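You operate a simulated robot arm through the tools that you are given. There is no shell and no other tool. Be economical: measure what you need, move in short steps, check, and stop when the job is done.

Carry out the task below with a simulated robot arm. There is one attempt and no reset: what you move stays moved.

JOB
Fetch the blue cup and stand it on the top of the long table. Take the black bottle from the right end of the work bench and leave it on the top of the long table. Fetch the blue can and set it on the shelf under the work bench. Put the blue case from the left end of the work bench on the top of the desk. Put one of the brass adapters from the left end of the work bench on the gasket pack there. Put the blue nozzle marked "55 psi" from the top of the desk on the top of the rear step and the blue nozzle that says "40 psi" in the open top of the tool chest. Take the red rag from the upper step and put it on the top of the tool box. Put two of the white cartons from the top of the steel bench on the lower shelf of the pump stand. Open the second drawer from the top. Any order will do. Set down upright: blue cup, black bottle, blue can, blue case, brass adapter, blue nozzle, white carton.

The check looks at the end state, three seconds after you hand in, the way a careful person would. Anything else that was tipped, shoved, dropped, spilled or broken makes it a failure.

ROBOT AND FRAMES
A 6-joint arm with a two-finger parallel gripper on a trunk, on a base that drives. Base frame: it is fixed to the floor where the robot stands at the start and does not move with it; the origin is under the middle of the robot, x ahead of it, y to its left, z up; the surface under the hand at the start is at about z = 86. Units: cm, degrees, N and s.
With the tool pointing down near the work surface it reaches from about 48 to 88 cm from the robot's upright axis, wherever it stands. Its first joint turns from -115.0 to 115.0 degrees. Places, roughly: black bottle [125, 50, 100]; blue can [125, 75, 100]; blue case [250, 100, 100]; blue cup (7x7x8 cm) [80, 0, 90]; blue nozzle [-175, 200, 75]; brass adapter [250, 100, 100]; gasket pack [300, 100, 75]; lower shelf of the pump stand [730, 1070, 20]; open top of the tool chest [-300, 240, 110]; red rag (10x7x2 cm) [260, 690, 90]; second drawer [-310, 250, 70]; shelf under the work bench [190, 60, 20]; top of the desk [-180, 220, 70]; top of the long table [10, 340, 70]; top of the rear step (236x19 cm) [-362, 560, 50]; top of the tool box [380, 970, 90]; white carton [775, 825, 100]. Payload 4.2 kg.
The tool frame sits at the grasp point between the pads (the TCP): z along the fingers, y along the line on which they close. The tips reach 2.3 cm beyond it. The gripper opens to 9.4 cm. The fingers are 3.8 cm wide and 1 cm thick; the gripper's body (5.4 by 9.6 cm) begins 3.9 cm behind the TCP.
Orientation is that of the tool frame in the base frame, as a unit quaternion [w, x, y, z]. With the fingers straight down and closing along the base's y, the tool's x points along the base's -x, its y along +y and its z along -z.

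CONTROLS
- The arm moves only by the tool nudge_tool. Its argument "commands" is a list of rows, each an object (a shift or turn left out is 0, a gripper value left out holds the last) with "translation": the shift along the tool's x, y, z in cm, a list of three; "rot": the turn, a rotation vector about the tool's x, y, z in degrees, a list of three; "hand": the finger opening in cm, from 0 to 9.4. In form: [{"translation": [x, y, z], "rot": [wx, wy, wz], "hand": hand}, ...]. A call has 1 to 20 rows; each row shifts and turns the commanded pose from where the row before left it, along the tool's axes as they then stand. Rows are played at 5 a second. More than 5 cm and 8.6 degrees between two rows, or a gripper value outside its range, and nothing of the call is played. A pose out of reach is approached as far as the arm can. The call stops where the force on the tool passes 40 N (or 10 N more than at its start, if that is more) or the arm is blocked; 0.2 s more then pass. The fingers move at their own pace (about 10.8 cm/s each) and stop on an object; they squeeze with about 27 N. The grip force told is the motor's: it shows also when the fingers shut on nothing. Time passes only in rows, and 0.2 s behind the last, so rows that do not move let the fingers close. The reply holds the time, the measured pose of the TCP, the force on the tool along the base axes, the opening and the grip force, in the units named above and with some noise, with the torque about the TCP (base axes, N m) and any sound that the robot's microphone picked up, and new pictures: "views" is both (left out), scene, wrist or none.
- Cameras (640 x 400 px; columns grow to the right, rows downward): "scene" is now at [22.91, 18.34, 138.77]; the picture's right is [-0.16, -0.99, 0.00], its down [-0.77, 0.13, -0.62] and it looks along [0.61, -0.10, -0.78] (base axes); focal length 214 px, centre (320, 200). "wrist" rides on the gripper at [8.6, 1.6, -7.5] in the tool frame; the picture's right is [-0.18, 0.98, 0.00], its down [-0.58, -0.11, -0.81] and it looks along [-0.79, -0.15, 0.59] (tool axes); focal length 243 px, centre (320, 200). There is no depth. A picture from a camera that has moved, and an enlarged one, comes with that camera's place and axes in the base frame and with its lens. The place of the scene camera against the robot may be out by one fixed shift of up to 2.5 cm in any direction.
- slide_trunk(by): slides the trunk up (or, below 0, down) by that many cm; the arm and the scene camera ride with it, the base frame stays. It gives what a move gives, with no picture.
- steer(legs): drives the robot by 1 to 6 legs, each [ahead, turn to the left] in cm and degrees, along the robot's own axes; the way and the turn of a leg run together, so that a leg with both is an arc; at most 150 cm and 180 degrees a leg. The arm and the cameras ride along, it lands a little off, and it stops where it bumps. It gives what a move gives, and a new picture of the scene camera.
- turn_head(pan, tilt): turns the head with the scene camera to pan (to the left, within 80 degrees either way) and tilt (down, from -29 to 69), counted from straight ahead of the robot. It gives what a move gives, and a new picture of the scene camera.
- zoom(camera, box): a new picture of the part [left, top, right, bottom] of that camera's present view, enlarged. No time passes.
- hand_in(): hands the job in; it is judged then, once.

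Work in short steps. Places have to be worked out from the pictures, the camera data and where the tool is seen: move nearer, look again, correct. Check each grasp and each placing, and mend what went wrong. You have 535 turns and 360 pictures in all, those below and enlarged ones among them. Open the gripper and draw the arm clear of the work before you hand the job in, unless the task says otherwise; then end with one line.

The tools are called as a command line: name --argument value ..., lists and objects as JSON in quotes. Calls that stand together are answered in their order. nudge_tool: Moves the arm, as the interface text tells. Its arguments: {"type":"object","properties":{"commands":{"type":"array"},"views":{"type":"string","enum":["both","scene","wrist","none"]}},"required":["commands"]} The other tools are called the same way: slide_trunk (by) slides the trunk up or down; steer (legs) drives the base; turn_head (pan, tilt) turns the head that bears the scene camera; zoom (camera, box) takes an enlarged picture of a part of a camera's view; hand_in () hands the job in.

At the start:

```text
time: 0.0
position: [60.18, 2.67, 114.47]
ee_rot: [0.0, 0.0, 1.0, 0.0]
ft_force: [1.3, 0.1, 0.1]
ft_torque: [-0.04, -0.03, -0.01]
gripper_width: 9.37
grip_force: 0.0
trunk travel left (down, up): [-75.0, 24.0]
robot x, y, heading: [0.07, -0.01, -0.1]
head pan, tilt: [-9.3, 51.7]
```

scene: 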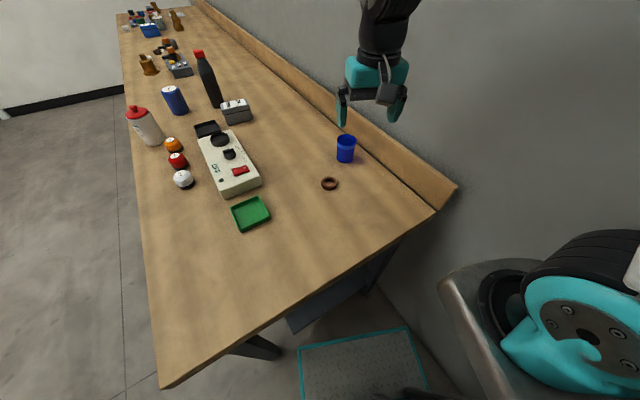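
wrist: 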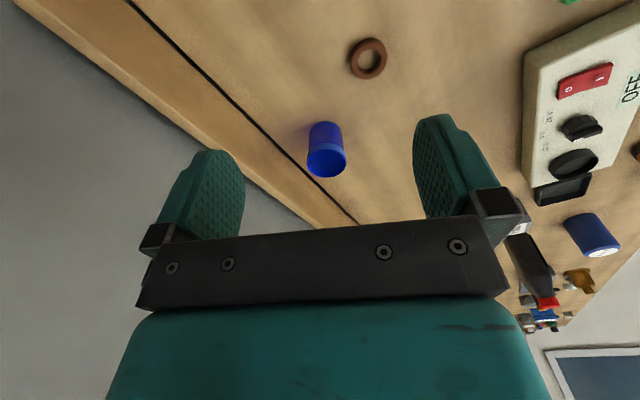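

I place the cup at about (80, 0, 90), and the wrist and scene views agree on that. I'll move over it first and check alignment.

nudge_tool --commands '[{"translation": [-4.6, -0.67, 1]}, {"translation": [-4.6, -0.67, 2]}, {"translation": [-4.6, -0.67, 2]}, {"translation": [-4.6, -0.67, 2]}, {"translation": [-1, 0, 0]}]' --views "both"

turn_head --pan 60 --tilt 20

```text
refused: row 2 steps farther than a row can; nothing moved
```

```text
time: 1.4
position: [60.21, 2.62, 114.44]
ee_rot: [0.0, 0.0, 1.0, 0.0]
ft_force: [-0.3, 0.6, 0.9]
ft_torque: [-0.01, -0.01, 0.02]
gripper_width: 9.41
grip_force: 0.1
trunk travel left (down, up): [-75.0, 24.0]
robot x, y, heading: [-0.33, 0.13, -0.0]
head pan, tilt: [60.0, 20.0]
camera scene: at [20.13, 27.62, 143.54], right [0.87, -0.5, 0.0], down [-0.17, -0.3, -0.94], along [0.47, 0.81, -0.34], focal length 214 px, centre (320, 200)
```

scene: 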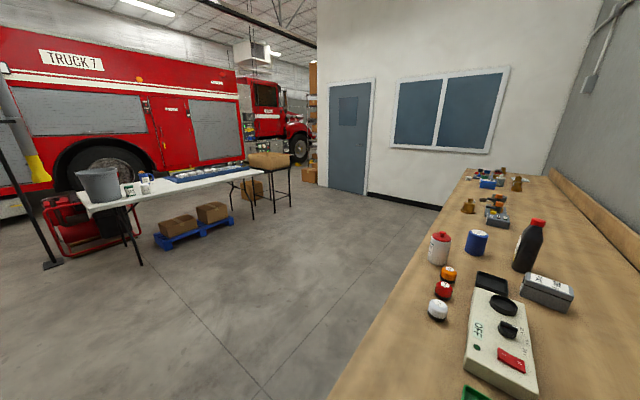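

The long table, truck and bench are all visible from here. Now over the cup with shorter rows.

nudge_tool --commands '[{"translation": [-4, -0.55, 1.5]}, {"translation": [-4, -0.55, 1.5]}, {"translation": [-4, -0.55, 1.5]}, {"translation": [-4, -0.55, 2]}, {"translation": [-3.2, -0.4, 2]}, {"translation": [0, 0, 0]}]' --views "wrist"

```text
time: 2.8
position: [79.54, -0.31, 105.71]
ee_rot: [0.0, 0.0, 1.0, -0.001]
ft_force: [0.1, -1.1, 0.0]
ft_torque: [-0.01, -0.03, 0.02]
gripper_width: 9.39
grip_force: 0.1
trunk travel left (down, up): [-75.0, 24.0]
robot x, y, heading: [0.02, -0.02, 0.2]
head pan, tilt: [60.0, 20.0]
camera wrist: at [70.85, 1.34, 113.34], right [0.18, 0.98, 0.0], down [0.58, -0.11, 0.81], along [0.79, -0.15, -0.59], focal length 243 px, centre (320, 200)
```

wrist: 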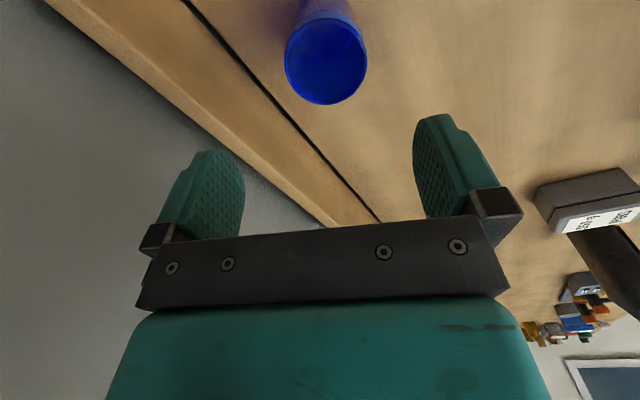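

The rim centre computes to (79.5, 0.16), so I shift +0.45 in y and go down to z≈91 to close.

nudge_tool --commands '[{"translation": [0, 0.45, 3]}, {"translation": [0, 0, 4]}, {"translation": [0, 0, 4]}, {"translation": [0, 0, 3.8]}, {"translation": [0, 0, 0]}, {"hand": 0}, {"hand": 0}, {"hand": 0}, {"hand": 0}]' --views "wrist"

```text
time: 4.8
position: [79.73, 0.54, 91.15]
ee_rot: [0.0, 0.0, 1.0, 0.0]
ft_force: [-0.5, 0.9, 0.1]
ft_torque: [0.0, -0.02, 0.02]
gripper_width: 6.19
grip_force: 27.0
trunk travel left (down, up): [-75.0, 24.0]
robot x, y, heading: [-0.24, 0.08, 0.5]
head pan, tilt: [60.0, 20.0]
camera wrist: at [71.15, 2.21, 98.48], right [0.18, 0.98, 0.0], down [0.58, -0.11, 0.81], along [0.79, -0.15, -0.59], focal length 243 px, centre (320, 200)
```

wrist: 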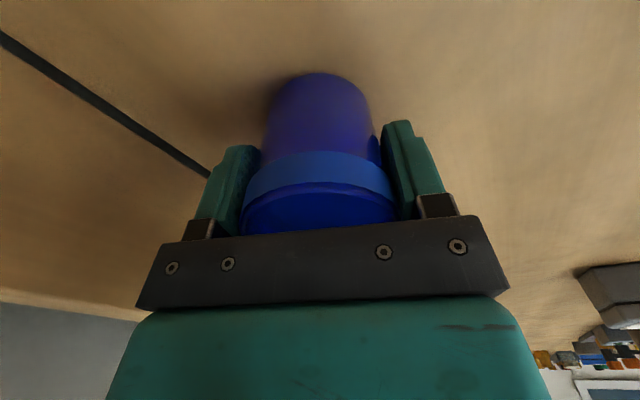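

The cup is held at width 6.2. I'll lift and retract it, then look down at my surroundings before driving.

nudge_tool --commands '[{"translation": [0, 0, -4]}, {"translation": [0, 0, -4.5]}, {"translation": [0, 0, -4.5]}, {"translation": [2, 0, -4.5]}, {"translation": [4.5, 0, -1.5]}, {"translation": [4.5, 0, -1.5]}, {"translation": [4.5, 0, -1.5]}, {"translation": [4.5, 0, -1.5]}, {"translation": [4.5, 0, 0]}]' --views "none"

turn_head --pan 75 --tilt 45

```text
time: 6.8
position: [55.05, 0.52, 114.48]
ee_rot: [0.0, 0.001, 1.0, 0.0]
ft_force: [0.8, 0.2, -1.3]
ft_torque: [0.0, 0.09, 0.01]
gripper_width: 6.14
grip_force: 27.0
trunk travel left (down, up): [-75.0, 24.0]
robot x, y, heading: [-0.17, -0.04, -0.1]
head pan, tilt: [60.0, 20.0]
```

```text
time: 7.7
position: [54.98, 0.42, 114.48]
ee_rot: [0.0, 0.0, 1.0, 0.001]
ft_force: [-0.6, 0.6, -0.6]
ft_torque: [0.0, -0.03, -0.02]
gripper_width: 6.17
grip_force: 27.2
trunk travel left (down, up): [-75.0, 24.0]
robot x, y, heading: [-0.28, 0.59, -0.3]
head pan, tilt: [75.0, 45.0]
camera scene: at [17.57, 27.41, 139.68], right [0.97, -0.26, 0.0], down [-0.18, -0.68, -0.71], along [0.18, 0.68, -0.71], focal length 214 px, centre (320, 200)
```

scene: 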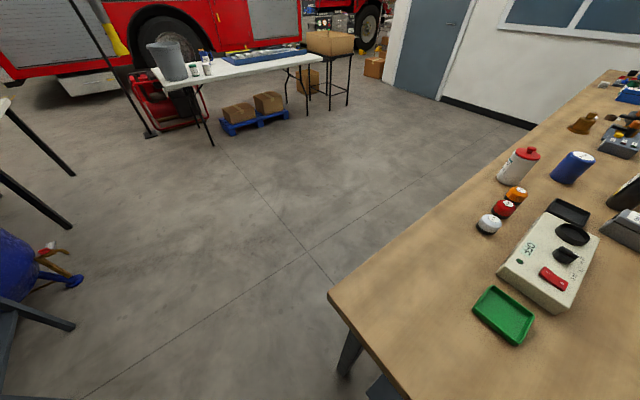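

Everything is aligned to room axes rotated about 23.5°. I'll drive around the bench corner toward the front of the long table, cup held high, with the head looking ahead.

turn_head --pan 0 --tilt 40

steer --legs '[[0, 113.5], [110, 0], [0, -53], [120, 0], [50, 0], [0, 53]]'

```text
time: 9.2
position: [55.01, 0.4, 114.53]
ee_rot: [0.0, 0.0, 1.0, 0.0]
ft_force: [0.4, 0.7, -0.6]
ft_torque: [0.01, -0.01, -0.03]
gripper_width: 6.17
grip_force: 27.1
trunk travel left (down, up): [-75.0, 24.0]
robot x, y, heading: [0.04, -0.08, 0.1]
head pan, tilt: [0.0, 40.0]
camera scene: at [23.97, 19.56, 140.4], right [0.0, -1.0, 0.0], down [-0.64, 0.0, -0.77], along [0.77, 0.0, -0.64], focal length 214 px, centre (320, 200)
```

scene: 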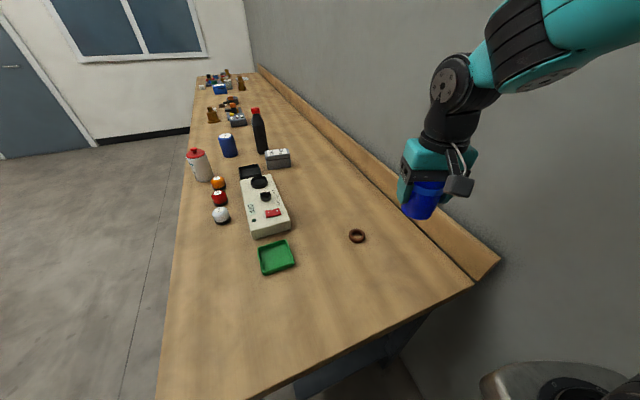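

```text
time: 32.6
position: [23.0, 299.39, 114.44]
ee_rot: [0.0, 0.828, -0.561, 0.0]
ft_force: [-0.2, -0.9, -0.2]
ft_torque: [0.0, 0.02, 0.01]
gripper_width: 6.18
grip_force: 27.2
trunk travel left (down, up): [-75.0, 24.0]
robot x, y, heading: [43.83, 248.27, 111.7]
head pan, tilt: [0.0, 40.0]
camera scene: at [17.14, 263.42, 140.4], right [0.93, 0.37, 0.0], down [0.24, -0.6, -0.77], along [-0.28, 0.71, -0.64], focal length 214 px, centre (320, 200)
```

scene: 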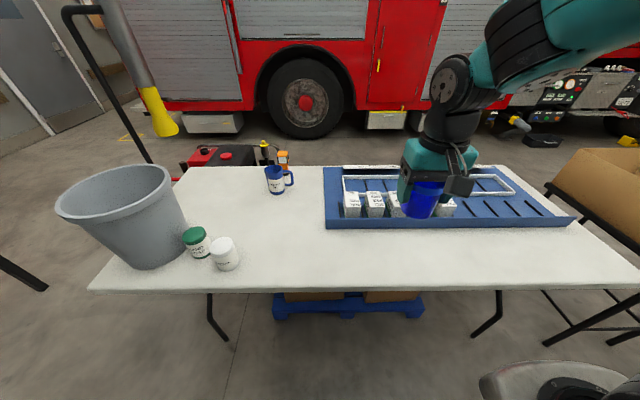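

The robot now faces the long table, with the near edge about 62 cm ahead and a clear strip before the blue tray. I'll extend to 75 cm and lower the trunk partway, then check with the wrist camera.

nudge_tool --commands '[{"translation": [-4, 0, 0]}, {"translation": [-4, 0, 0]}, {"translation": [-4, 0, 0]}, {"translation": [-4, 0, 0]}, {"translation": [-4, 0, 0]}]' --views "none"

slide_trunk --by -30

nudge_tool --commands '[{"translation": [0, 0, 0]}]' --views "both"

```text
time: 33.8
position: [15.47, 317.65, 114.23]
ee_rot: [0.0, 0.828, -0.56, 0.0]
ft_force: [0.2, 0.0, 0.7]
ft_torque: [0.06, 0.0, 0.0]
gripper_width: 6.16
grip_force: 27.0
trunk travel left (down, up): [-75.0, 24.0]
robot x, y, heading: [43.74, 248.83, 111.9]
head pan, tilt: [0.0, 40.0]
```

```text
time: 36.8
position: [15.47, 317.79, 84.32]
ee_rot: [0.001, 0.828, -0.561, -0.001]
ft_force: [-0.3, 0.3, -0.5]
ft_torque: [0.03, -0.03, 0.01]
gripper_width: 6.16
grip_force: 26.8
trunk travel left (down, up): [-45.0, 54.0]
robot x, y, heading: [43.82, 248.46, 111.6]
head pan, tilt: [0.0, 40.0]
```

```text
time: 37.2
position: [15.46, 317.71, 84.2]
ee_rot: [0.001, 0.828, -0.561, 0.0]
ft_force: [0.6, -0.4, -0.5]
ft_torque: [0.0, 0.01, -0.04]
gripper_width: 6.2
grip_force: 26.7
trunk travel left (down, up): [-45.0, 54.0]
robot x, y, heading: [43.75, 248.56, 111.8]
head pan, tilt: [0.0, 40.0]
camera scene: at [17.13, 263.42, 110.4], right [0.93, 0.37, 0.0], down [0.24, -0.6, -0.77], along [-0.28, 0.71, -0.64], focal length 214 px, centre (320, 200)
camera wrist: at [17.12, 309.15, 91.76], right [-0.98, -0.19, 0.0], down [-0.11, 0.58, 0.81], along [-0.16, 0.79, -0.59], focal length 243 px, centre (320, 200)
```

scene: 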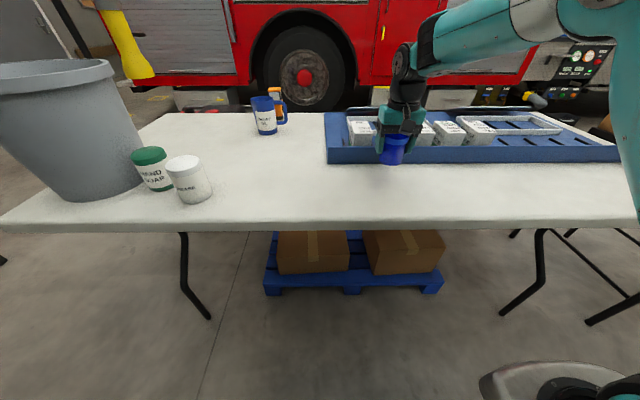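
wrist: 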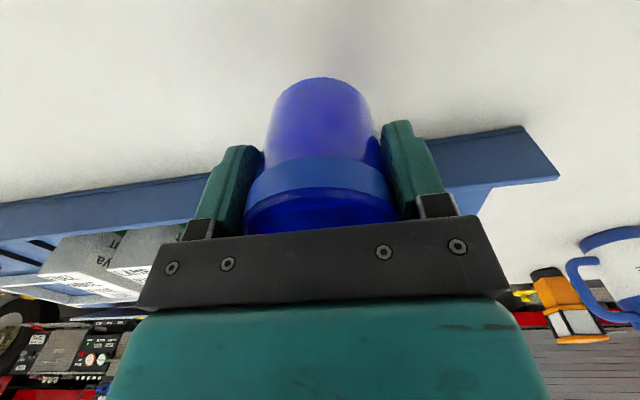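

The tabletop measures about z=71, so the cup bottom is about 8 cm above it. I go down quickly for 6.5 cm, then in small steps.

nudge_tool --commands '[{"translation": [0, 0, 3.5]}, {"translation": [0, 0, 3]}, {"translation": [0, 0, 0.4]}, {"translation": [0, 0, 0.4]}, {"translation": [0, 0, 0]}]' --views "wrist"

```text
time: 38.1
position: [15.39, 317.8, 77.93]
ee_rot: [-0.002, 0.828, -0.561, -0.006]
ft_force: [2.3, -0.1, 17.7]
ft_torque: [-0.12, -0.18, 0.01]
gripper_width: 6.12
grip_force: 27.0
trunk travel left (down, up): [-45.0, 54.0]
robot x, y, heading: [43.64, 248.49, 111.9]
head pan, tilt: [0.0, 40.0]
stopped in row 4: the force on the tool passed its limit at 45 N (the readings are from after the stop); the commanded pose is now the measured one
camera wrist: at [17.21, 309.14, 85.24], right [-0.98, -0.19, 0.0], down [-0.11, 0.57, 0.81], along [-0.16, 0.8, -0.58], focal length 243 px, centre (320, 200)
```

wrist: 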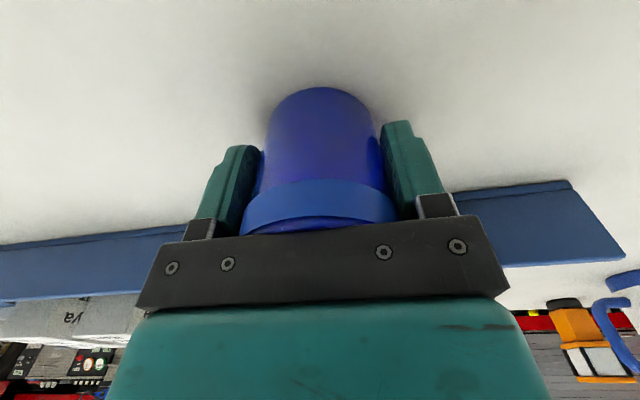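

The cup is touching the table, so the surface is about z=72.7. I relax slightly, open and rise straight up.

nudge_tool --commands '[{"translation": [0, 0, -0.3]}, {"hand": 8.5}, {"hand": 9.4}, {"hand": 9.4}, {"translation": [0, 0, -3]}, {"translation": [0, 0, -4]}, {"translation": [0, 0, -4]}, {"translation": [0, 0, -4]}, {"translation": [0, 0, 0]}]' --views "wrist"

slide_trunk --by 30

turn_head --pan 60 --tilt 25

```text
time: 40.1
position: [15.74, 317.54, 92.92]
ee_rot: [-0.001, 0.828, -0.56, -0.003]
ft_force: [0.2, -0.1, 0.5]
ft_torque: [0.01, 0.01, 0.01]
gripper_width: 9.38
grip_force: 0.1
trunk travel left (down, up): [-45.0, 54.0]
robot x, y, heading: [43.76, 248.49, 111.6]
head pan, tilt: [0.0, 40.0]
camera wrist: at [17.49, 309.05, 100.33], right [-0.98, -0.19, 0.0], down [-0.11, 0.57, 0.81], along [-0.16, 0.79, -0.59], focal length 243 px, centre (320, 200)
```

wrist: 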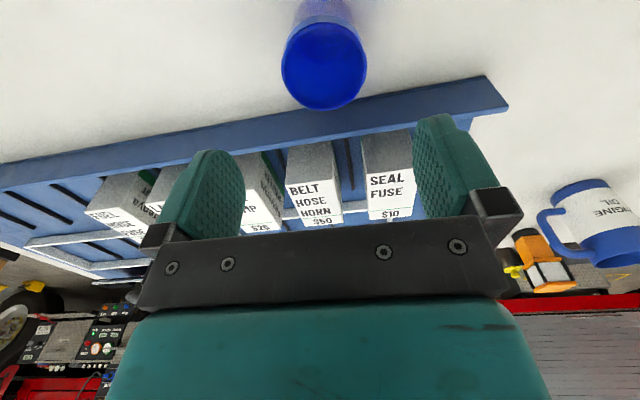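

```text
time: 43.1
position: [15.77, 317.66, 122.84]
ee_rot: [0.0, 0.828, -0.561, -0.003]
ft_force: [-0.8, 0.5, -0.5]
ft_torque: [-0.01, 0.02, -0.01]
gripper_width: 9.39
grip_force: 0.1
trunk travel left (down, up): [-75.0, 24.0]
robot x, y, heading: [43.53, 248.74, 111.8]
head pan, tilt: [0.0, 40.0]
```

```text
time: 44.4
position: [15.78, 317.61, 122.94]
ee_rot: [-0.001, 0.829, -0.56, -0.003]
ft_force: [-0.7, 0.0, 0.3]
ft_torque: [-0.01, -0.03, 0.03]
gripper_width: 9.37
grip_force: 0.0
trunk travel left (down, up): [-75.0, 24.0]
robot x, y, heading: [43.85, 248.56, 111.8]
head pan, tilt: [60.0, 25.0]
camera scene: at [11.18, 256.85, 142.73], right [0.14, 0.99, 0.0], down [0.42, -0.06, -0.91], along [-0.9, 0.13, -0.42], focal length 214 px, centre (320, 200)
```

scene: 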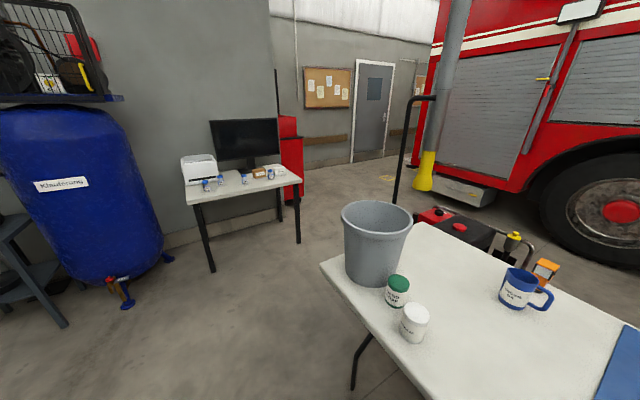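

The cup stands. Next are the bench's front side, the can and the bottle. I retract the arm, turn around and drive to the bench.

nudge_tool --commands '[{"translation": [4.5, 0, 0]}, {"translation": [4.5, 0, 0]}, {"translation": [4.5, 0, 0]}, {"translation": [4.5, 0, 0]}, {"translation": [2, 0, 0]}]' --views "none"

turn_head --pan 0 --tilt 40

steer --legs '[[0, -178.2], [95, 0]]'

```text
time: 45.6
position: [23.21, 299.15, 122.81]
ee_rot: [-0.002, 0.828, -0.561, -0.003]
ft_force: [0.0, 0.0, -0.2]
ft_torque: [-0.04, -0.01, -0.02]
gripper_width: 9.4
grip_force: 0.0
trunk travel left (down, up): [-75.0, 24.0]
robot x, y, heading: [43.76, 248.71, 111.8]
head pan, tilt: [60.0, 25.0]
```

```text
time: 46.9
position: [23.28, 299.19, 122.87]
ee_rot: [-0.001, 0.828, -0.561, -0.003]
ft_force: [-0.3, 0.2, -0.8]
ft_torque: [0.04, -0.01, 0.01]
gripper_width: 9.38
grip_force: 0.0
trunk travel left (down, up): [-75.0, 24.0]
robot x, y, heading: [43.58, 248.53, 111.6]
head pan, tilt: [0.0, 40.0]
camera scene: at [17.13, 263.42, 140.41], right [0.93, 0.37, 0.0], down [0.24, -0.6, -0.77], along [-0.29, 0.71, -0.64], focal length 214 px, centre (320, 200)
```

scene: 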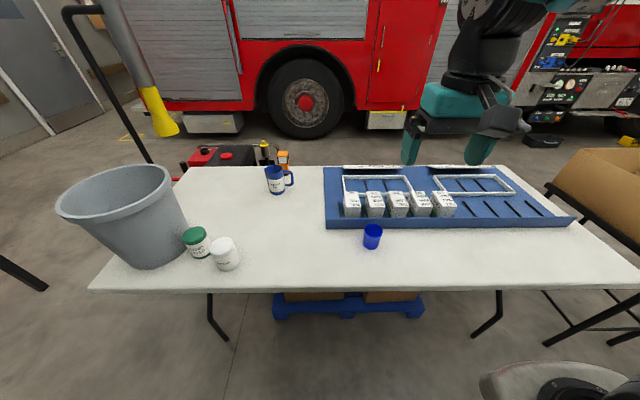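

```text
time: 58.8
position: [115.16, 119.16, 122.82]
ee_rot: [0.003, 0.51, 0.86, -0.002]
ft_force: [0.0, -0.8, -0.3]
ft_torque: [-0.01, -0.01, 0.0]
gripper_width: 9.42
grip_force: 0.0
trunk travel left (down, up): [-75.0, 24.0]
robot x, y, heading: [88.72, 167.24, -61.2]
head pan, tilt: [0.0, 40.0]
camera scene: at [117.43, 155.59, 140.4], right [-0.88, -0.48, 0.0], down [-0.31, 0.56, -0.77], along [0.37, -0.67, -0.64], focal length 214 px, centre (320, 200)
```

scene: 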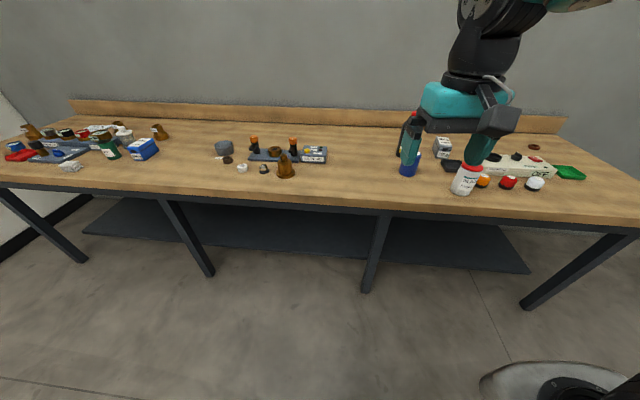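

I'm facing the bench front, and a dark shelf is visible underneath, set back about 20 cm behind the edge. I straighten the heading and approach.

steer --legs '[[0, -9], [38, 0], [0, 3.5]]'

```text
time: 62.3
position: [122.22, 80.56, 122.86]
ee_rot: [0.004, 0.557, 0.831, -0.002]
ft_force: [0.4, 0.6, -0.3]
ft_torque: [0.01, 0.01, -0.02]
gripper_width: 9.4
grip_force: 0.0
trunk travel left (down, up): [-75.0, 24.0]
robot x, y, heading: [101.52, 130.96, -67.5]
head pan, tilt: [0.0, 40.0]
camera scene: at [128.57, 116.65, 140.4], right [-0.92, -0.38, 0.0], down [-0.25, 0.59, -0.77], along [0.29, -0.71, -0.64], focal length 214 px, centre (320, 200)
```

scene: 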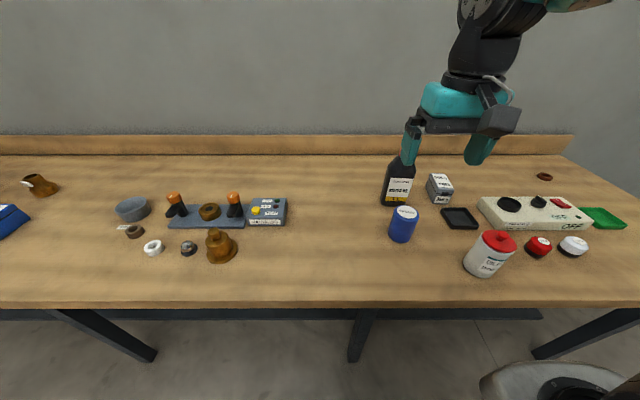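

The can is about 66 cm ahead and slightly right. I tilt the tool about 48° forward so that it can later reach under the bench, then look.

nudge_tool --commands '[{"rot": [0, -8, 0]}, {"rot": [0, -8, 0]}, {"rot": [0, -8, 0]}, {"rot": [0, -8, 0]}, {"rot": [0, -8, 0]}, {"rot": [0, -8, 0]}, {"translation": [0, 0, 0]}]' --views "both"

```text
time: 63.9
position: [122.16, 80.79, 122.87]
ee_rot: [0.342, 0.508, 0.757, -0.228]
ft_force: [0.6, -1.3, -1.0]
ft_torque: [-0.01, -0.01, -0.04]
gripper_width: 9.4
grip_force: 0.1
trunk travel left (down, up): [-75.0, 24.0]
robot x, y, heading: [101.39, 130.93, -67.8]
head pan, tilt: [0.0, 40.0]
camera scene: at [128.58, 116.65, 140.4], right [-0.92, -0.38, 0.0], down [-0.25, 0.59, -0.77], along [0.29, -0.71, -0.64], focal length 214 px, centre (320, 200)
camera wrist: at [119.37, 91.91, 121.33], right [0.96, 0.26, 0.14], down [-0.19, 0.16, 0.97], along [0.23, -0.95, 0.2], focal length 243 px, centre (320, 200)
```

scene: 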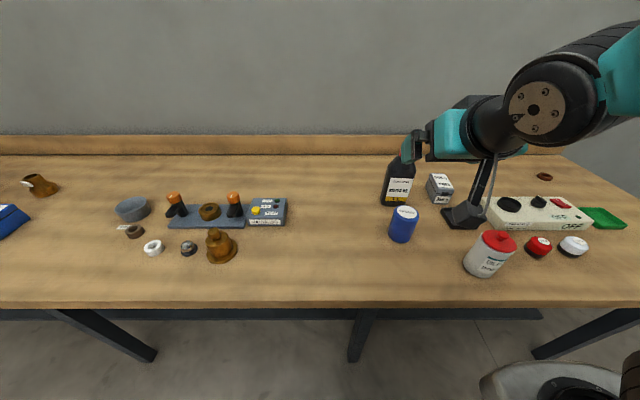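
wrist: 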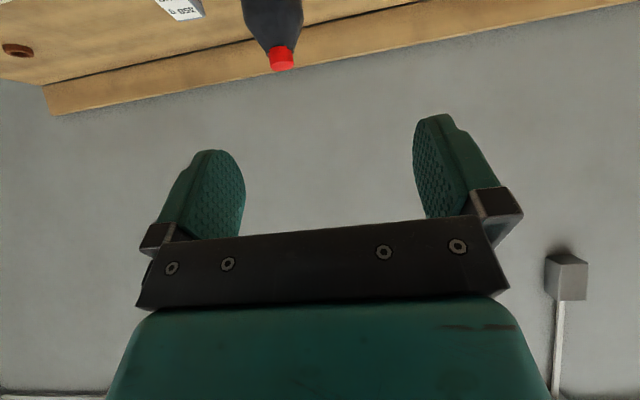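

I move over the can and lower to about z=108 to refine its position.

nudge_tool --commands '[{"translation": [-1.96, -1.63, 2.17]}, {"translation": [-1.96, -1.63, 2.17]}, {"translation": [-1.96, -1.63, 2.17]}, {"translation": [-1.96, -1.63, 2.17]}, {"translation": [2.8, 0, 2.5]}, {"translation": [2.8, 0, 2.5]}, {"translation": [2.8, 0, 2.5]}, {"translation": [2.8, 0, 2.5]}, {"translation": [0, 0, 0]}]' --views "both"

```text
time: 65.9
position: [121.01, 67.13, 107.68]
ee_rot: [0.341, 0.508, 0.757, -0.229]
ft_force: [-0.1, 0.6, -0.2]
ft_torque: [0.0, -0.03, 0.01]
gripper_width: 9.39
grip_force: 0.1
trunk travel left (down, up): [-75.0, 24.0]
robot x, y, heading: [100.95, 131.14, -67.6]
head pan, tilt: [0.0, 40.0]
camera scene: at [128.57, 116.67, 140.41], right [-0.92, -0.38, 0.0], down [-0.25, 0.59, -0.77], along [0.29, -0.71, -0.64], focal length 214 px, centre (320, 200)
camera wrist: at [118.19, 78.34, 106.28], right [0.96, 0.26, 0.14], down [-0.19, 0.16, 0.97], along [0.23, -0.95, 0.2], focal length 243 px, centre (320, 200)
```

scene: 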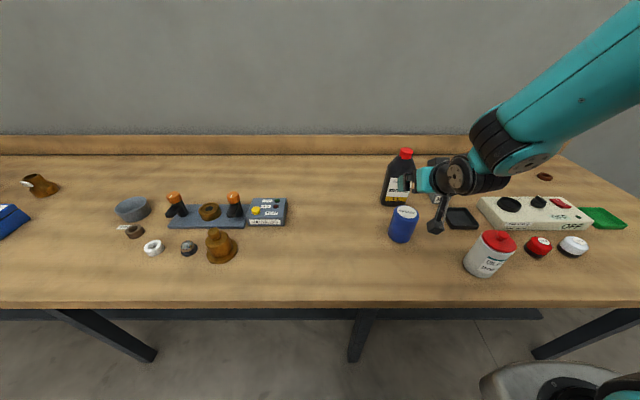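
wrist: 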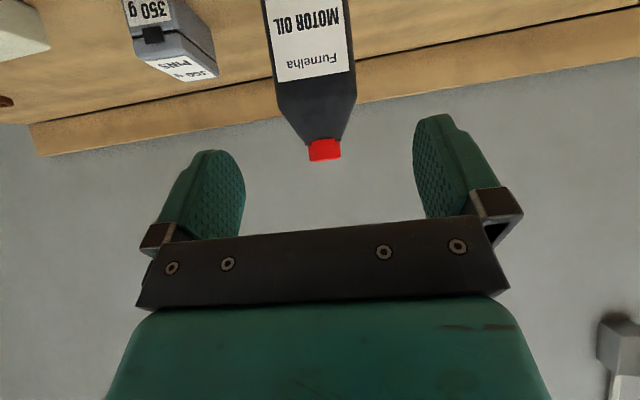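

The can lies below the tilted wrist view. I tilt back 24° temporarily to see it.

nudge_tool --commands '[{"rot": [0, 8, 0]}, {"rot": [0, 8, 0]}, {"rot": [0, 8, 0]}, {"rot": [0, 8, 0]}, {"translation": [0, 0, 0]}]' --views "wrist"

```text
time: 67.1
position: [120.71, 67.28, 108.0]
ee_rot: [0.119, 0.55, 0.823, -0.079]
ft_force: [-0.2, 0.0, -0.3]
ft_torque: [0.0, 0.02, -0.01]
gripper_width: 9.4
grip_force: 0.0
trunk travel left (down, up): [-75.0, 24.0]
robot x, y, heading: [101.43, 131.1, -67.7]
head pan, tilt: [0.0, 40.0]
camera wrist: at [118.22, 77.63, 112.67], right [0.98, 0.21, 0.05], down [0.02, -0.35, 0.94], along [0.22, -0.91, -0.34], focal length 243 px, centre (320, 200)
```

wrist: 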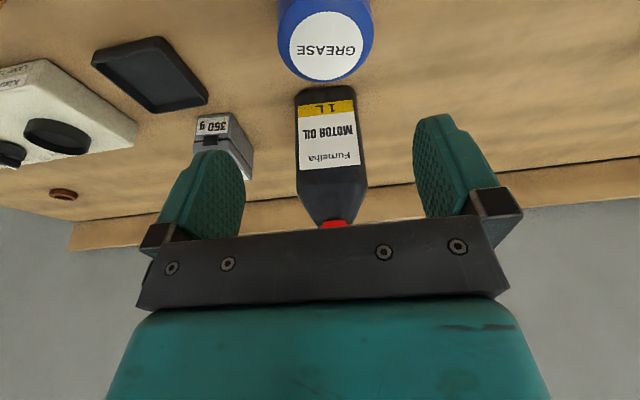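

The can axis is at about (121.8, 66.9) and its top near z=98. I re-tilt, shift 0.9 left, lower to z≈95.5 and close.

nudge_tool --commands '[{"rot": [0, -8, 0]}, {"rot": [0, -8, 0]}, {"rot": [0, -8, 0]}, {"rot": [0, -8, 0]}, {"translation": [2.32, 0.45, 2.09]}, {"translation": [2.32, 0.45, 2.09]}, {"translation": [2.32, 0, 2.09]}, {"translation": [1.4, 0, 1.25]}, {"translation": [0.9, 0, 0.8]}, {"translation": [0, 0, 0]}]' --views "both"

```text
time: 69.3
position: [121.6, 67.62, 95.5]
ee_rot: [0.341, 0.508, 0.757, -0.229]
ft_force: [0.7, -0.5, -1.0]
ft_torque: [-0.04, 0.01, 0.0]
gripper_width: 9.39
grip_force: 0.0
trunk travel left (down, up): [-75.0, 24.0]
robot x, y, heading: [101.22, 131.12, -67.4]
head pan, tilt: [0.0, 40.0]
camera scene: at [128.57, 116.66, 140.4], right [-0.92, -0.38, 0.0], down [-0.25, 0.59, -0.77], along [0.29, -0.71, -0.64], focal length 214 px, centre (320, 200)
camera wrist: at [118.72, 78.78, 93.92], right [0.96, 0.26, 0.14], down [-0.18, 0.16, 0.97], along [0.23, -0.95, 0.2], focal length 243 px, centre (320, 200)
```

scene: 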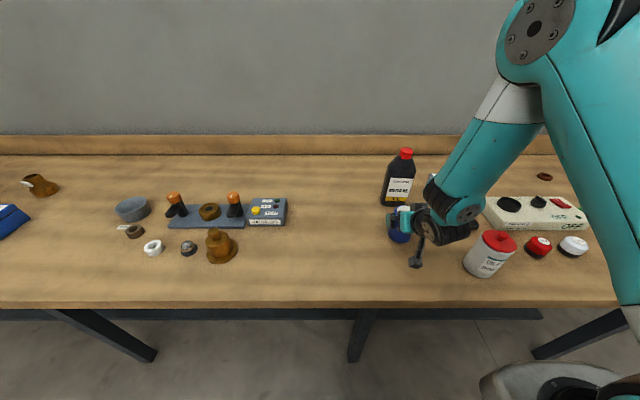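
wrist: 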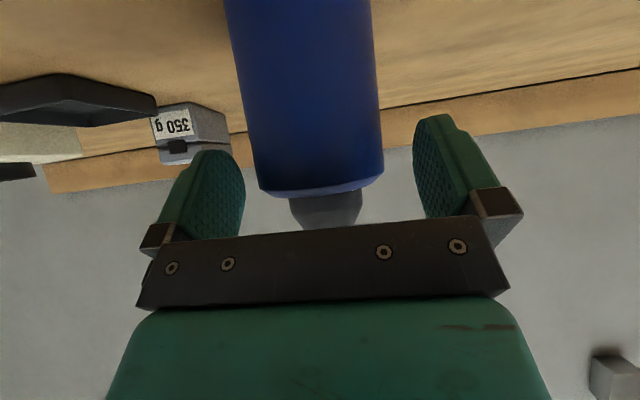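

The can is between the fingers. I close and lift slightly to check the grip.

nudge_tool --commands '[{"hand": 0}, {"hand": 0}, {"hand": 0}, {"hand": 0}, {"translation": [-2.2, 0, -2.0]}, {"translation": [-2.2, 0, -2.0]}, {"translation": [0, 0, 0]}]' --views "both"

```text
time: 70.9
position: [121.51, 67.57, 101.49]
ee_rot: [0.341, 0.508, 0.758, -0.228]
ft_force: [-0.3, 0.5, -3.7]
ft_torque: [0.11, 0.04, 0.0]
gripper_width: 7.11
grip_force: 27.2
trunk travel left (down, up): [-75.0, 24.0]
robot x, y, heading: [101.51, 131.08, -67.7]
head pan, tilt: [0.0, 40.0]
camera scene: at [128.59, 116.63, 140.4], right [-0.92, -0.38, 0.0], down [-0.25, 0.59, -0.77], along [0.29, -0.71, -0.64], focal length 214 px, centre (320, 200)
camera wrist: at [118.66, 78.79, 99.94], right [0.96, 0.26, 0.14], down [-0.18, 0.16, 0.97], along [0.23, -0.95, 0.2], focal length 243 px, centre (320, 200)
```

scene: 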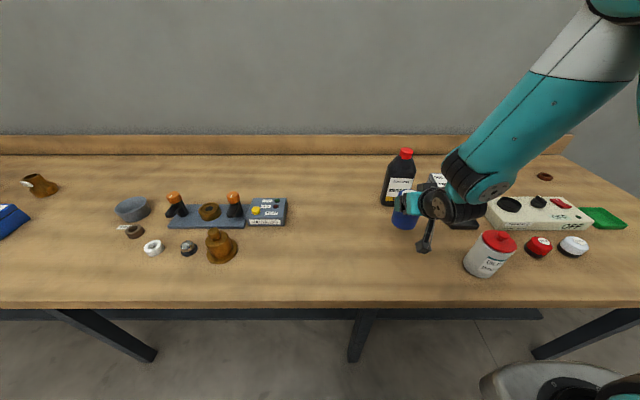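
wrist: 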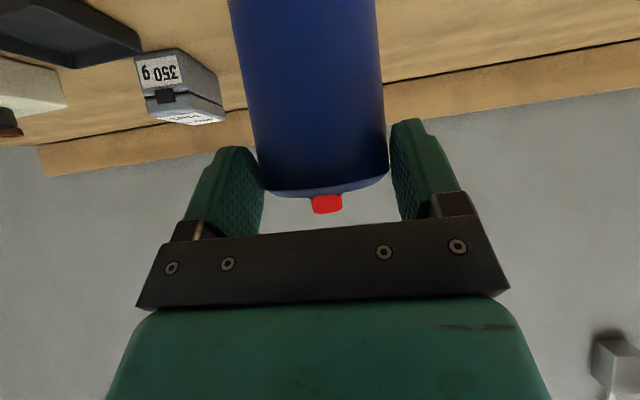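

The can is held firmly. The shelf's middle bay is centred near s≈195 along the bench. I raise and retract, back off, shift left along the bench and look underneath.

nudge_tool --commands '[{"translation": [-2.2, 0, -2.0]}, {"translation": [0.34, 1, -3.73]}, {"translation": [0.34, 1, -3.73]}, {"translation": [0.34, 1, -3.73]}, {"translation": [0.34, 1, -3.73]}]' --views "none"

steer --legs '[[-50, 0], [0, 90], [50, 0], [0, -90]]'

```text
time: 72.1
position: [123.31, 77.31, 114.54]
ee_rot: [0.339, 0.509, 0.758, -0.227]
ft_force: [0.2, -0.6, -3.7]
ft_torque: [0.11, 0.06, 0.03]
gripper_width: 7.12
grip_force: 27.2
out of reach, approached as far as the arm can: row 3, 4, 5
trunk travel left (down, up): [-75.0, 24.0]
robot x, y, heading: [101.67, 131.13, -67.6]
head pan, tilt: [0.0, 40.0]
```

```text
time: 85.1
position: [152.48, 143.86, 114.54]
ee_rot: [0.348, 0.482, 0.774, -0.216]
ft_force: [0.1, -0.5, -3.4]
ft_torque: [0.08, 0.07, -0.01]
gripper_width: 7.06
grip_force: 26.9
trunk travel left (down, up): [-75.0, 24.0]
robot x, y, heading: [127.24, 196.06, -63.8]
head pan, tilt: [0.0, 40.0]
camera scene: at [155.15, 183.4, 140.4], right [-0.9, -0.44, 0.0], down [-0.28, 0.58, -0.77], along [0.34, -0.69, -0.64], focal length 214 px, centre (320, 200)
```

scene: 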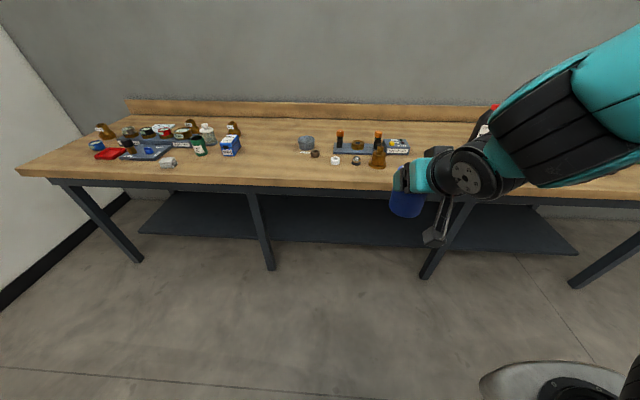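

The bay centre is right ahead and the robot is at s≈195. I lower the trunk fully and look at the shelf from a low angle.

slide_trunk --by -70

steer --legs '[[0, -2.7], [22, 0]]'

```text
refused: -70 is not a number from -40 to 40
```

```text
time: 87.2
position: [159.05, 122.66, 114.52]
ee_rot: [0.344, 0.499, 0.764, -0.223]
ft_force: [0.0, -0.1, -3.2]
ft_torque: [0.12, 0.06, -0.03]
gripper_width: 7.08
grip_force: 27.6
trunk travel left (down, up): [-75.0, 24.0]
robot x, y, heading: [135.48, 175.97, -66.7]
head pan, tilt: [0.0, 40.0]
camera scene: at [163.4, 162.06, 140.4], right [-0.92, -0.4, 0.0], down [-0.26, 0.59, -0.77], along [0.31, -0.7, -0.64], focal length 214 px, centre (320, 200)
```

scene: 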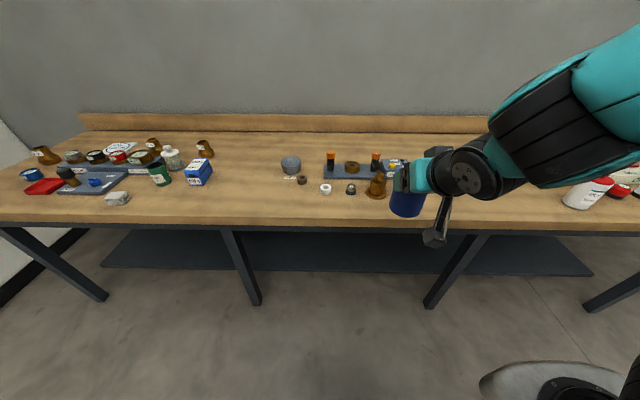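

The TCP is about 16 cm outside the bench edge, so it is clear to lower.

slide_trunk --by -40

slide_trunk --by -33

turn_head --pan 0 --tilt 20

```text
time: 91.0
position: [159.11, 122.76, 74.59]
ee_rot: [0.343, 0.499, 0.763, -0.224]
ft_force: [-1.0, 0.0, -3.9]
ft_torque: [0.12, 0.02, 0.01]
gripper_width: 7.09
grip_force: 26.8
trunk travel left (down, up): [-35.0, 64.0]
robot x, y, heading: [135.72, 175.57, -66.3]
head pan, tilt: [0.0, 40.0]
```

```text
time: 94.3
position: [159.05, 122.69, 41.48]
ee_rot: [0.344, 0.499, 0.763, -0.224]
ft_force: [0.4, -0.1, -4.6]
ft_torque: [0.09, 0.04, 0.0]
gripper_width: 7.05
grip_force: 27.1
trunk travel left (down, up): [-2.0, 97.0]
robot x, y, heading: [135.83, 175.74, -66.2]
head pan, tilt: [0.0, 40.0]
```

```text
time: 95.1
position: [159.11, 122.69, 41.56]
ee_rot: [0.344, 0.499, 0.763, -0.224]
ft_force: [0.2, 0.0, -4.0]
ft_torque: [0.09, 0.05, 0.0]
gripper_width: 7.06
grip_force: 27.2
trunk travel left (down, up): [-2.0, 97.0]
robot x, y, heading: [136.04, 175.87, -66.1]
head pan, tilt: [0.0, 20.0]
camera scene: at [163.73, 161.33, 70.53], right [-0.92, -0.4, 0.0], down [-0.14, 0.31, -0.94], along [0.38, -0.86, -0.34], focal length 214 px, centre (320, 200)
```

scene: 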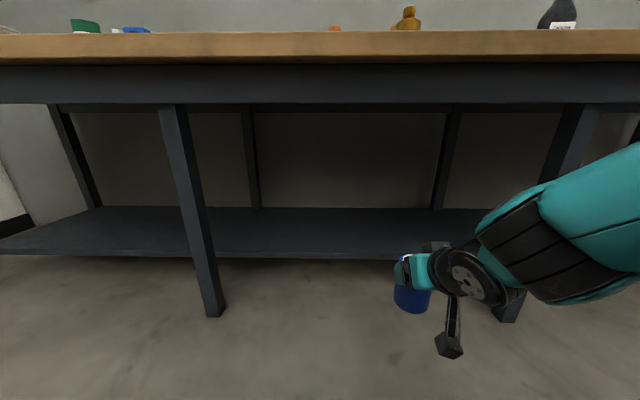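

The bay is clear: the shelf top is at z≈17, its front edge at n≈9, and the apron bottom near z=74. I drive forward 26 cm, then extend the arm.

steer --legs '[[26, 0]]'

```text
time: 97.0
position: [169.64, 98.04, 41.48]
ee_rot: [0.343, 0.501, 0.762, -0.225]
ft_force: [-0.7, -0.2, -4.3]
ft_torque: [0.08, 0.06, 0.0]
gripper_width: 7.04
grip_force: 27.3
trunk travel left (down, up): [-2.0, 97.0]
robot x, y, heading: [146.63, 151.24, -66.4]
head pan, tilt: [0.0, 20.0]
camera scene: at [174.42, 136.71, 70.54], right [-0.92, -0.4, 0.0], down [-0.14, 0.31, -0.94], along [0.38, -0.86, -0.34], focal length 214 px, centre (320, 200)
```

scene: 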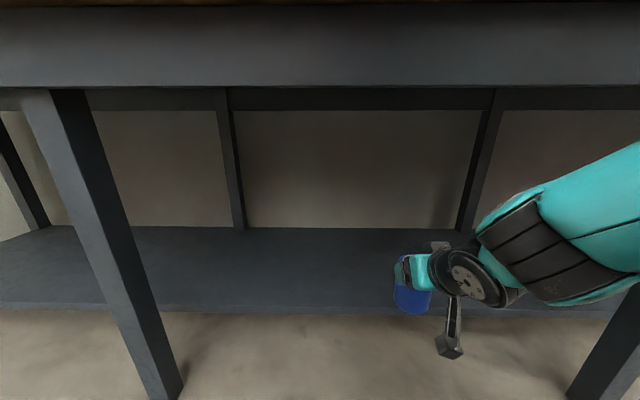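

It is clear. I extend the hand 24 cm under the bench while lowering 6 cm.

nudge_tool --commands '[{"translation": [-1.93, 0, 3.64]}, {"translation": [-1.93, 0, 3.64]}, {"translation": [-1.93, 0, 3.64]}, {"translation": [-1.93, 0, 3.64]}, {"translation": [-1.93, 0, 3.64]}, {"translation": [-1.93, 0, 3.64]}, {"translation": [0, 0, 0]}]' --views "both"

```text
time: 98.6
position: [179.21, 76.23, 35.56]
ee_rot: [0.342, 0.501, 0.763, -0.224]
ft_force: [0.1, 0.4, -4.0]
ft_torque: [0.11, -0.01, -0.03]
gripper_width: 7.06
grip_force: 26.9
trunk travel left (down, up): [-2.0, 97.0]
robot x, y, heading: [146.76, 151.08, -66.7]
head pan, tilt: [0.0, 20.0]
camera scene: at [174.42, 136.71, 70.54], right [-0.92, -0.4, 0.0], down [-0.14, 0.31, -0.94], along [0.38, -0.86, -0.34], focal length 214 px, centre (320, 200)
camera wrist: at [176.19, 87.33, 33.99], right [0.95, 0.28, 0.14], down [-0.19, 0.15, 0.97], along [0.25, -0.95, 0.2], focal length 243 px, centre (320, 200)
```

scene: 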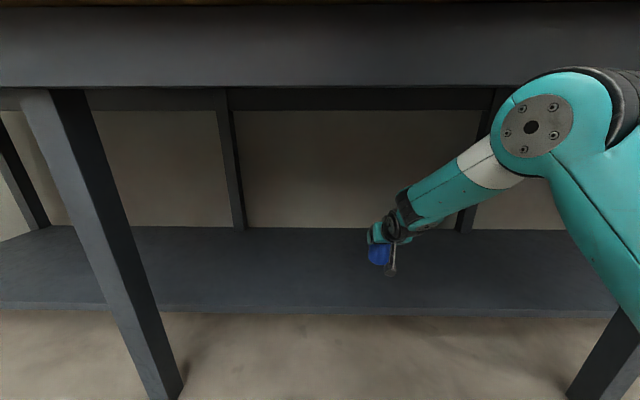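
wrist: 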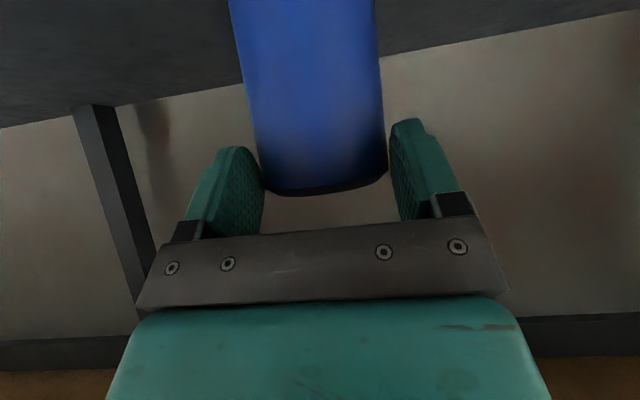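

The can is over the shelf about 10 cm in. I lower gently until contact.

nudge_tool --commands '[{"translation": [2.23, 0, 2.0]}, {"translation": [2.23, 0, 2.0]}, {"translation": [0.37, 0, 0.33]}, {"translation": [0.37, 0, 0.33]}, {"translation": [0, 0, 0]}]' --views "both"

```text
time: 99.8
position: [179.28, 76.1, 28.61]
ee_rot: [0.342, 0.501, 0.763, -0.223]
ft_force: [0.2, -0.5, -4.0]
ft_torque: [0.11, 0.01, -0.01]
gripper_width: 7.08
grip_force: 27.4
trunk travel left (down, up): [-2.0, 97.0]
robot x, y, heading: [146.52, 151.32, -66.4]
head pan, tilt: [0.0, 20.0]
camera scene: at [174.42, 136.71, 70.54], right [-0.92, -0.4, 0.0], down [-0.14, 0.31, -0.94], along [0.38, -0.86, -0.34], focal length 214 px, centre (320, 200)
camera wrist: at [176.17, 87.27, 27.11], right [0.95, 0.28, 0.14], down [-0.19, 0.15, 0.97], along [0.25, -0.95, 0.2], focal length 243 px, centre (320, 200)
```

scene: 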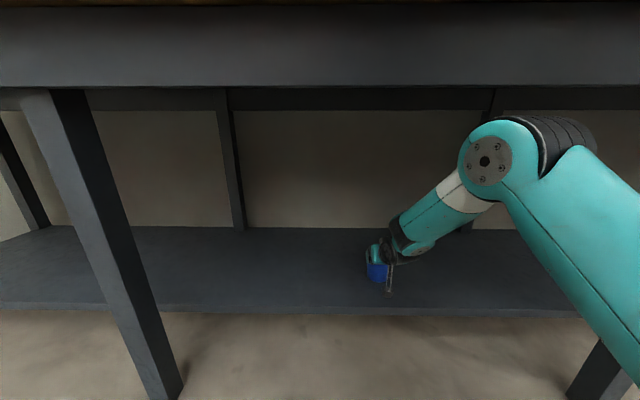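
wrist: 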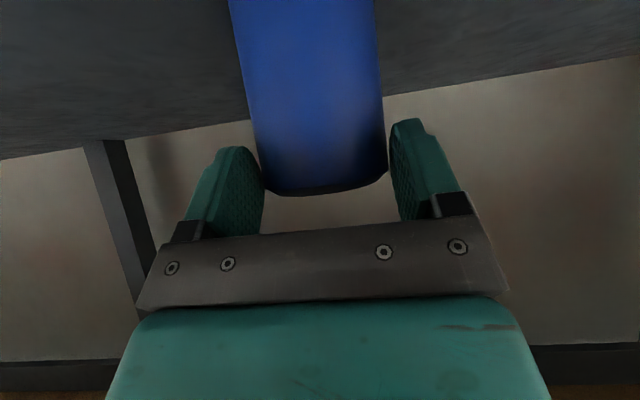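

No contact yet. I continue in half-centimetre steps.

nudge_tool --commands '[{"translation": [0.37, 0, 0.33]}, {"translation": [0.3, 0, 0.27]}, {"translation": [0.3, 0, 0.27]}, {"translation": [0.22, 0, 0.2]}, {"translation": [0.22, 0, 0.2]}, {"translation": [0.22, 0, 0.2]}, {"translation": [0.22, 0, 0.2]}, {"translation": [0.22, 0, 0.2]}, {"translation": [0.22, 0, 0.2]}, {"translation": [0.22, 0, 0.2]}]' --views "none"

```text
time: 102.0
position: [179.29, 75.95, 25.44]
ee_rot: [0.344, 0.5, 0.763, -0.223]
ft_force: [2.2, 3.0, 22.2]
ft_torque: [-0.45, -0.25, 0.01]
gripper_width: 7.04
grip_force: 27.0
trunk travel left (down, up): [-2.0, 97.0]
robot x, y, heading: [146.42, 151.4, -66.5]
head pan, tilt: [0.0, 20.0]
```

Contact with the shelf. I relax, open and retreat along the tool axis.

nudge_tool --commands '[{"translation": [-0.15, 0, -0.13]}, {"hand": 8}, {"hand": 9.4}, {"hand": 9.4}, {"translation": [0, 0, -2]}, {"translation": [0, 0, -3]}, {"translation": [0, 0, -4]}, {"translation": [0, 0, -4]}, {"translation": [0, 0, 0]}]' --views "both"

```text
time: 104.0
position: [175.07, 85.19, 34.25]
ee_rot: [0.343, 0.5, 0.763, -0.224]
ft_force: [0.1, -0.9, 0.2]
ft_torque: [0.0, 0.0, 0.0]
gripper_width: 9.41
grip_force: 0.1
trunk travel left (down, up): [-2.0, 97.0]
robot x, y, heading: [146.29, 151.54, -66.3]
head pan, tilt: [0.0, 20.0]
camera scene: at [174.42, 136.71, 70.54], right [-0.92, -0.4, 0.0], down [-0.14, 0.31, -0.94], along [0.38, -0.86, -0.34], focal length 214 px, centre (320, 200)
camera wrist: at [172.05, 96.25, 32.78], right [0.95, 0.28, 0.14], down [-0.19, 0.15, 0.97], along [0.25, -0.95, 0.2], focal length 243 px, centre (320, 200)
```

scene: 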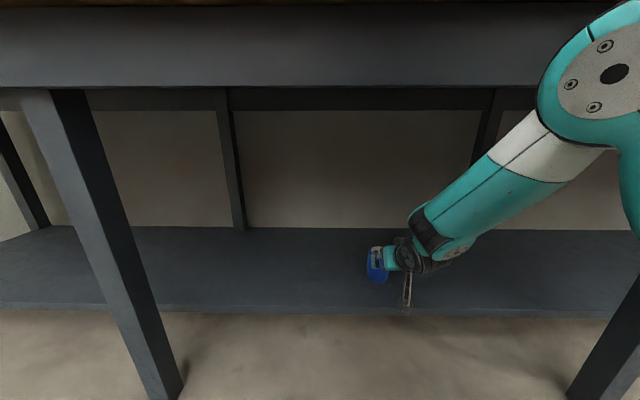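
wrist: 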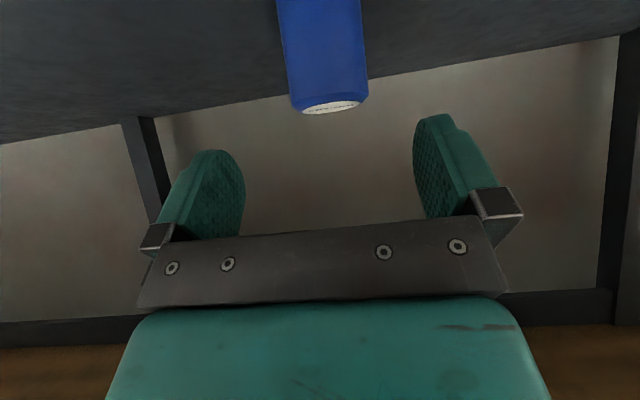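

The can stands on the shelf. I back straight out, raise the trunk and un-tilt the tool.

steer --legs '[[-55, 0]]'

slide_trunk --by 40

slide_trunk --by 33

nudge_tool --commands '[{"rot": [0, 8, 0]}, {"rot": [0, 8, 0]}, {"rot": [0, 8, 0]}, {"rot": [0, 8, 0]}, {"rot": [0, 8, 0]}, {"rot": [0, 8, 0]}]' --views "none"

```text
time: 107.2
position: [152.85, 136.54, 34.18]
ee_rot: [0.344, 0.499, 0.763, -0.225]
ft_force: [0.7, -0.4, 0.0]
ft_torque: [0.01, 0.01, 0.02]
gripper_width: 9.43
grip_force: 0.1
trunk travel left (down, up): [-2.0, 97.0]
robot x, y, heading: [123.79, 202.48, -66.3]
head pan, tilt: [0.0, 20.0]
camera scene: at [151.99, 188.14, 70.54], right [-0.92, -0.4, 0.0], down [-0.14, 0.31, -0.94], along [0.38, -0.86, -0.34], focal length 214 px, centre (320, 200)
```

scene: 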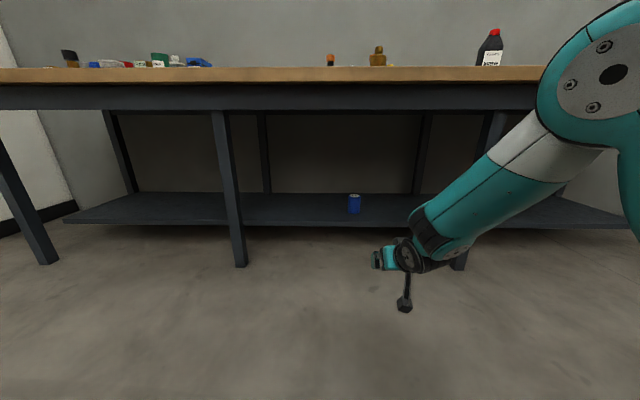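

```text
time: 111.0
position: [152.73, 136.44, 74.26]
ee_rot: [0.344, 0.499, 0.764, -0.224]
ft_force: [-0.8, 0.7, 0.7]
ft_torque: [0.0, 0.01, 0.01]
gripper_width: 9.41
grip_force: 0.0
trunk travel left (down, up): [-42.0, 57.0]
robot x, y, heading: [124.23, 202.94, -66.1]
head pan, tilt: [0.0, 20.0]
```

```text
time: 114.3
position: [152.83, 136.47, 107.21]
ee_rot: [0.344, 0.499, 0.763, -0.224]
ft_force: [-0.4, -0.7, -0.5]
ft_torque: [0.0, 0.01, -0.02]
gripper_width: 9.39
grip_force: 0.1
trunk travel left (down, up): [-75.0, 24.0]
robot x, y, heading: [123.88, 202.51, -66.2]
head pan, tilt: [0.0, 20.0]
```

```text
time: 115.7
position: [152.86, 136.55, 107.31]
ee_rot: [0.001, 0.547, 0.837, 0.0]
ft_force: [0.0, 0.9, 0.0]
ft_torque: [-0.05, -0.01, -0.01]
gripper_width: 9.39
grip_force: 0.0
trunk travel left (down, up): [-75.0, 24.0]
robot x, y, heading: [123.81, 202.49, -66.6]
head pan, tilt: [0.0, 20.0]
```

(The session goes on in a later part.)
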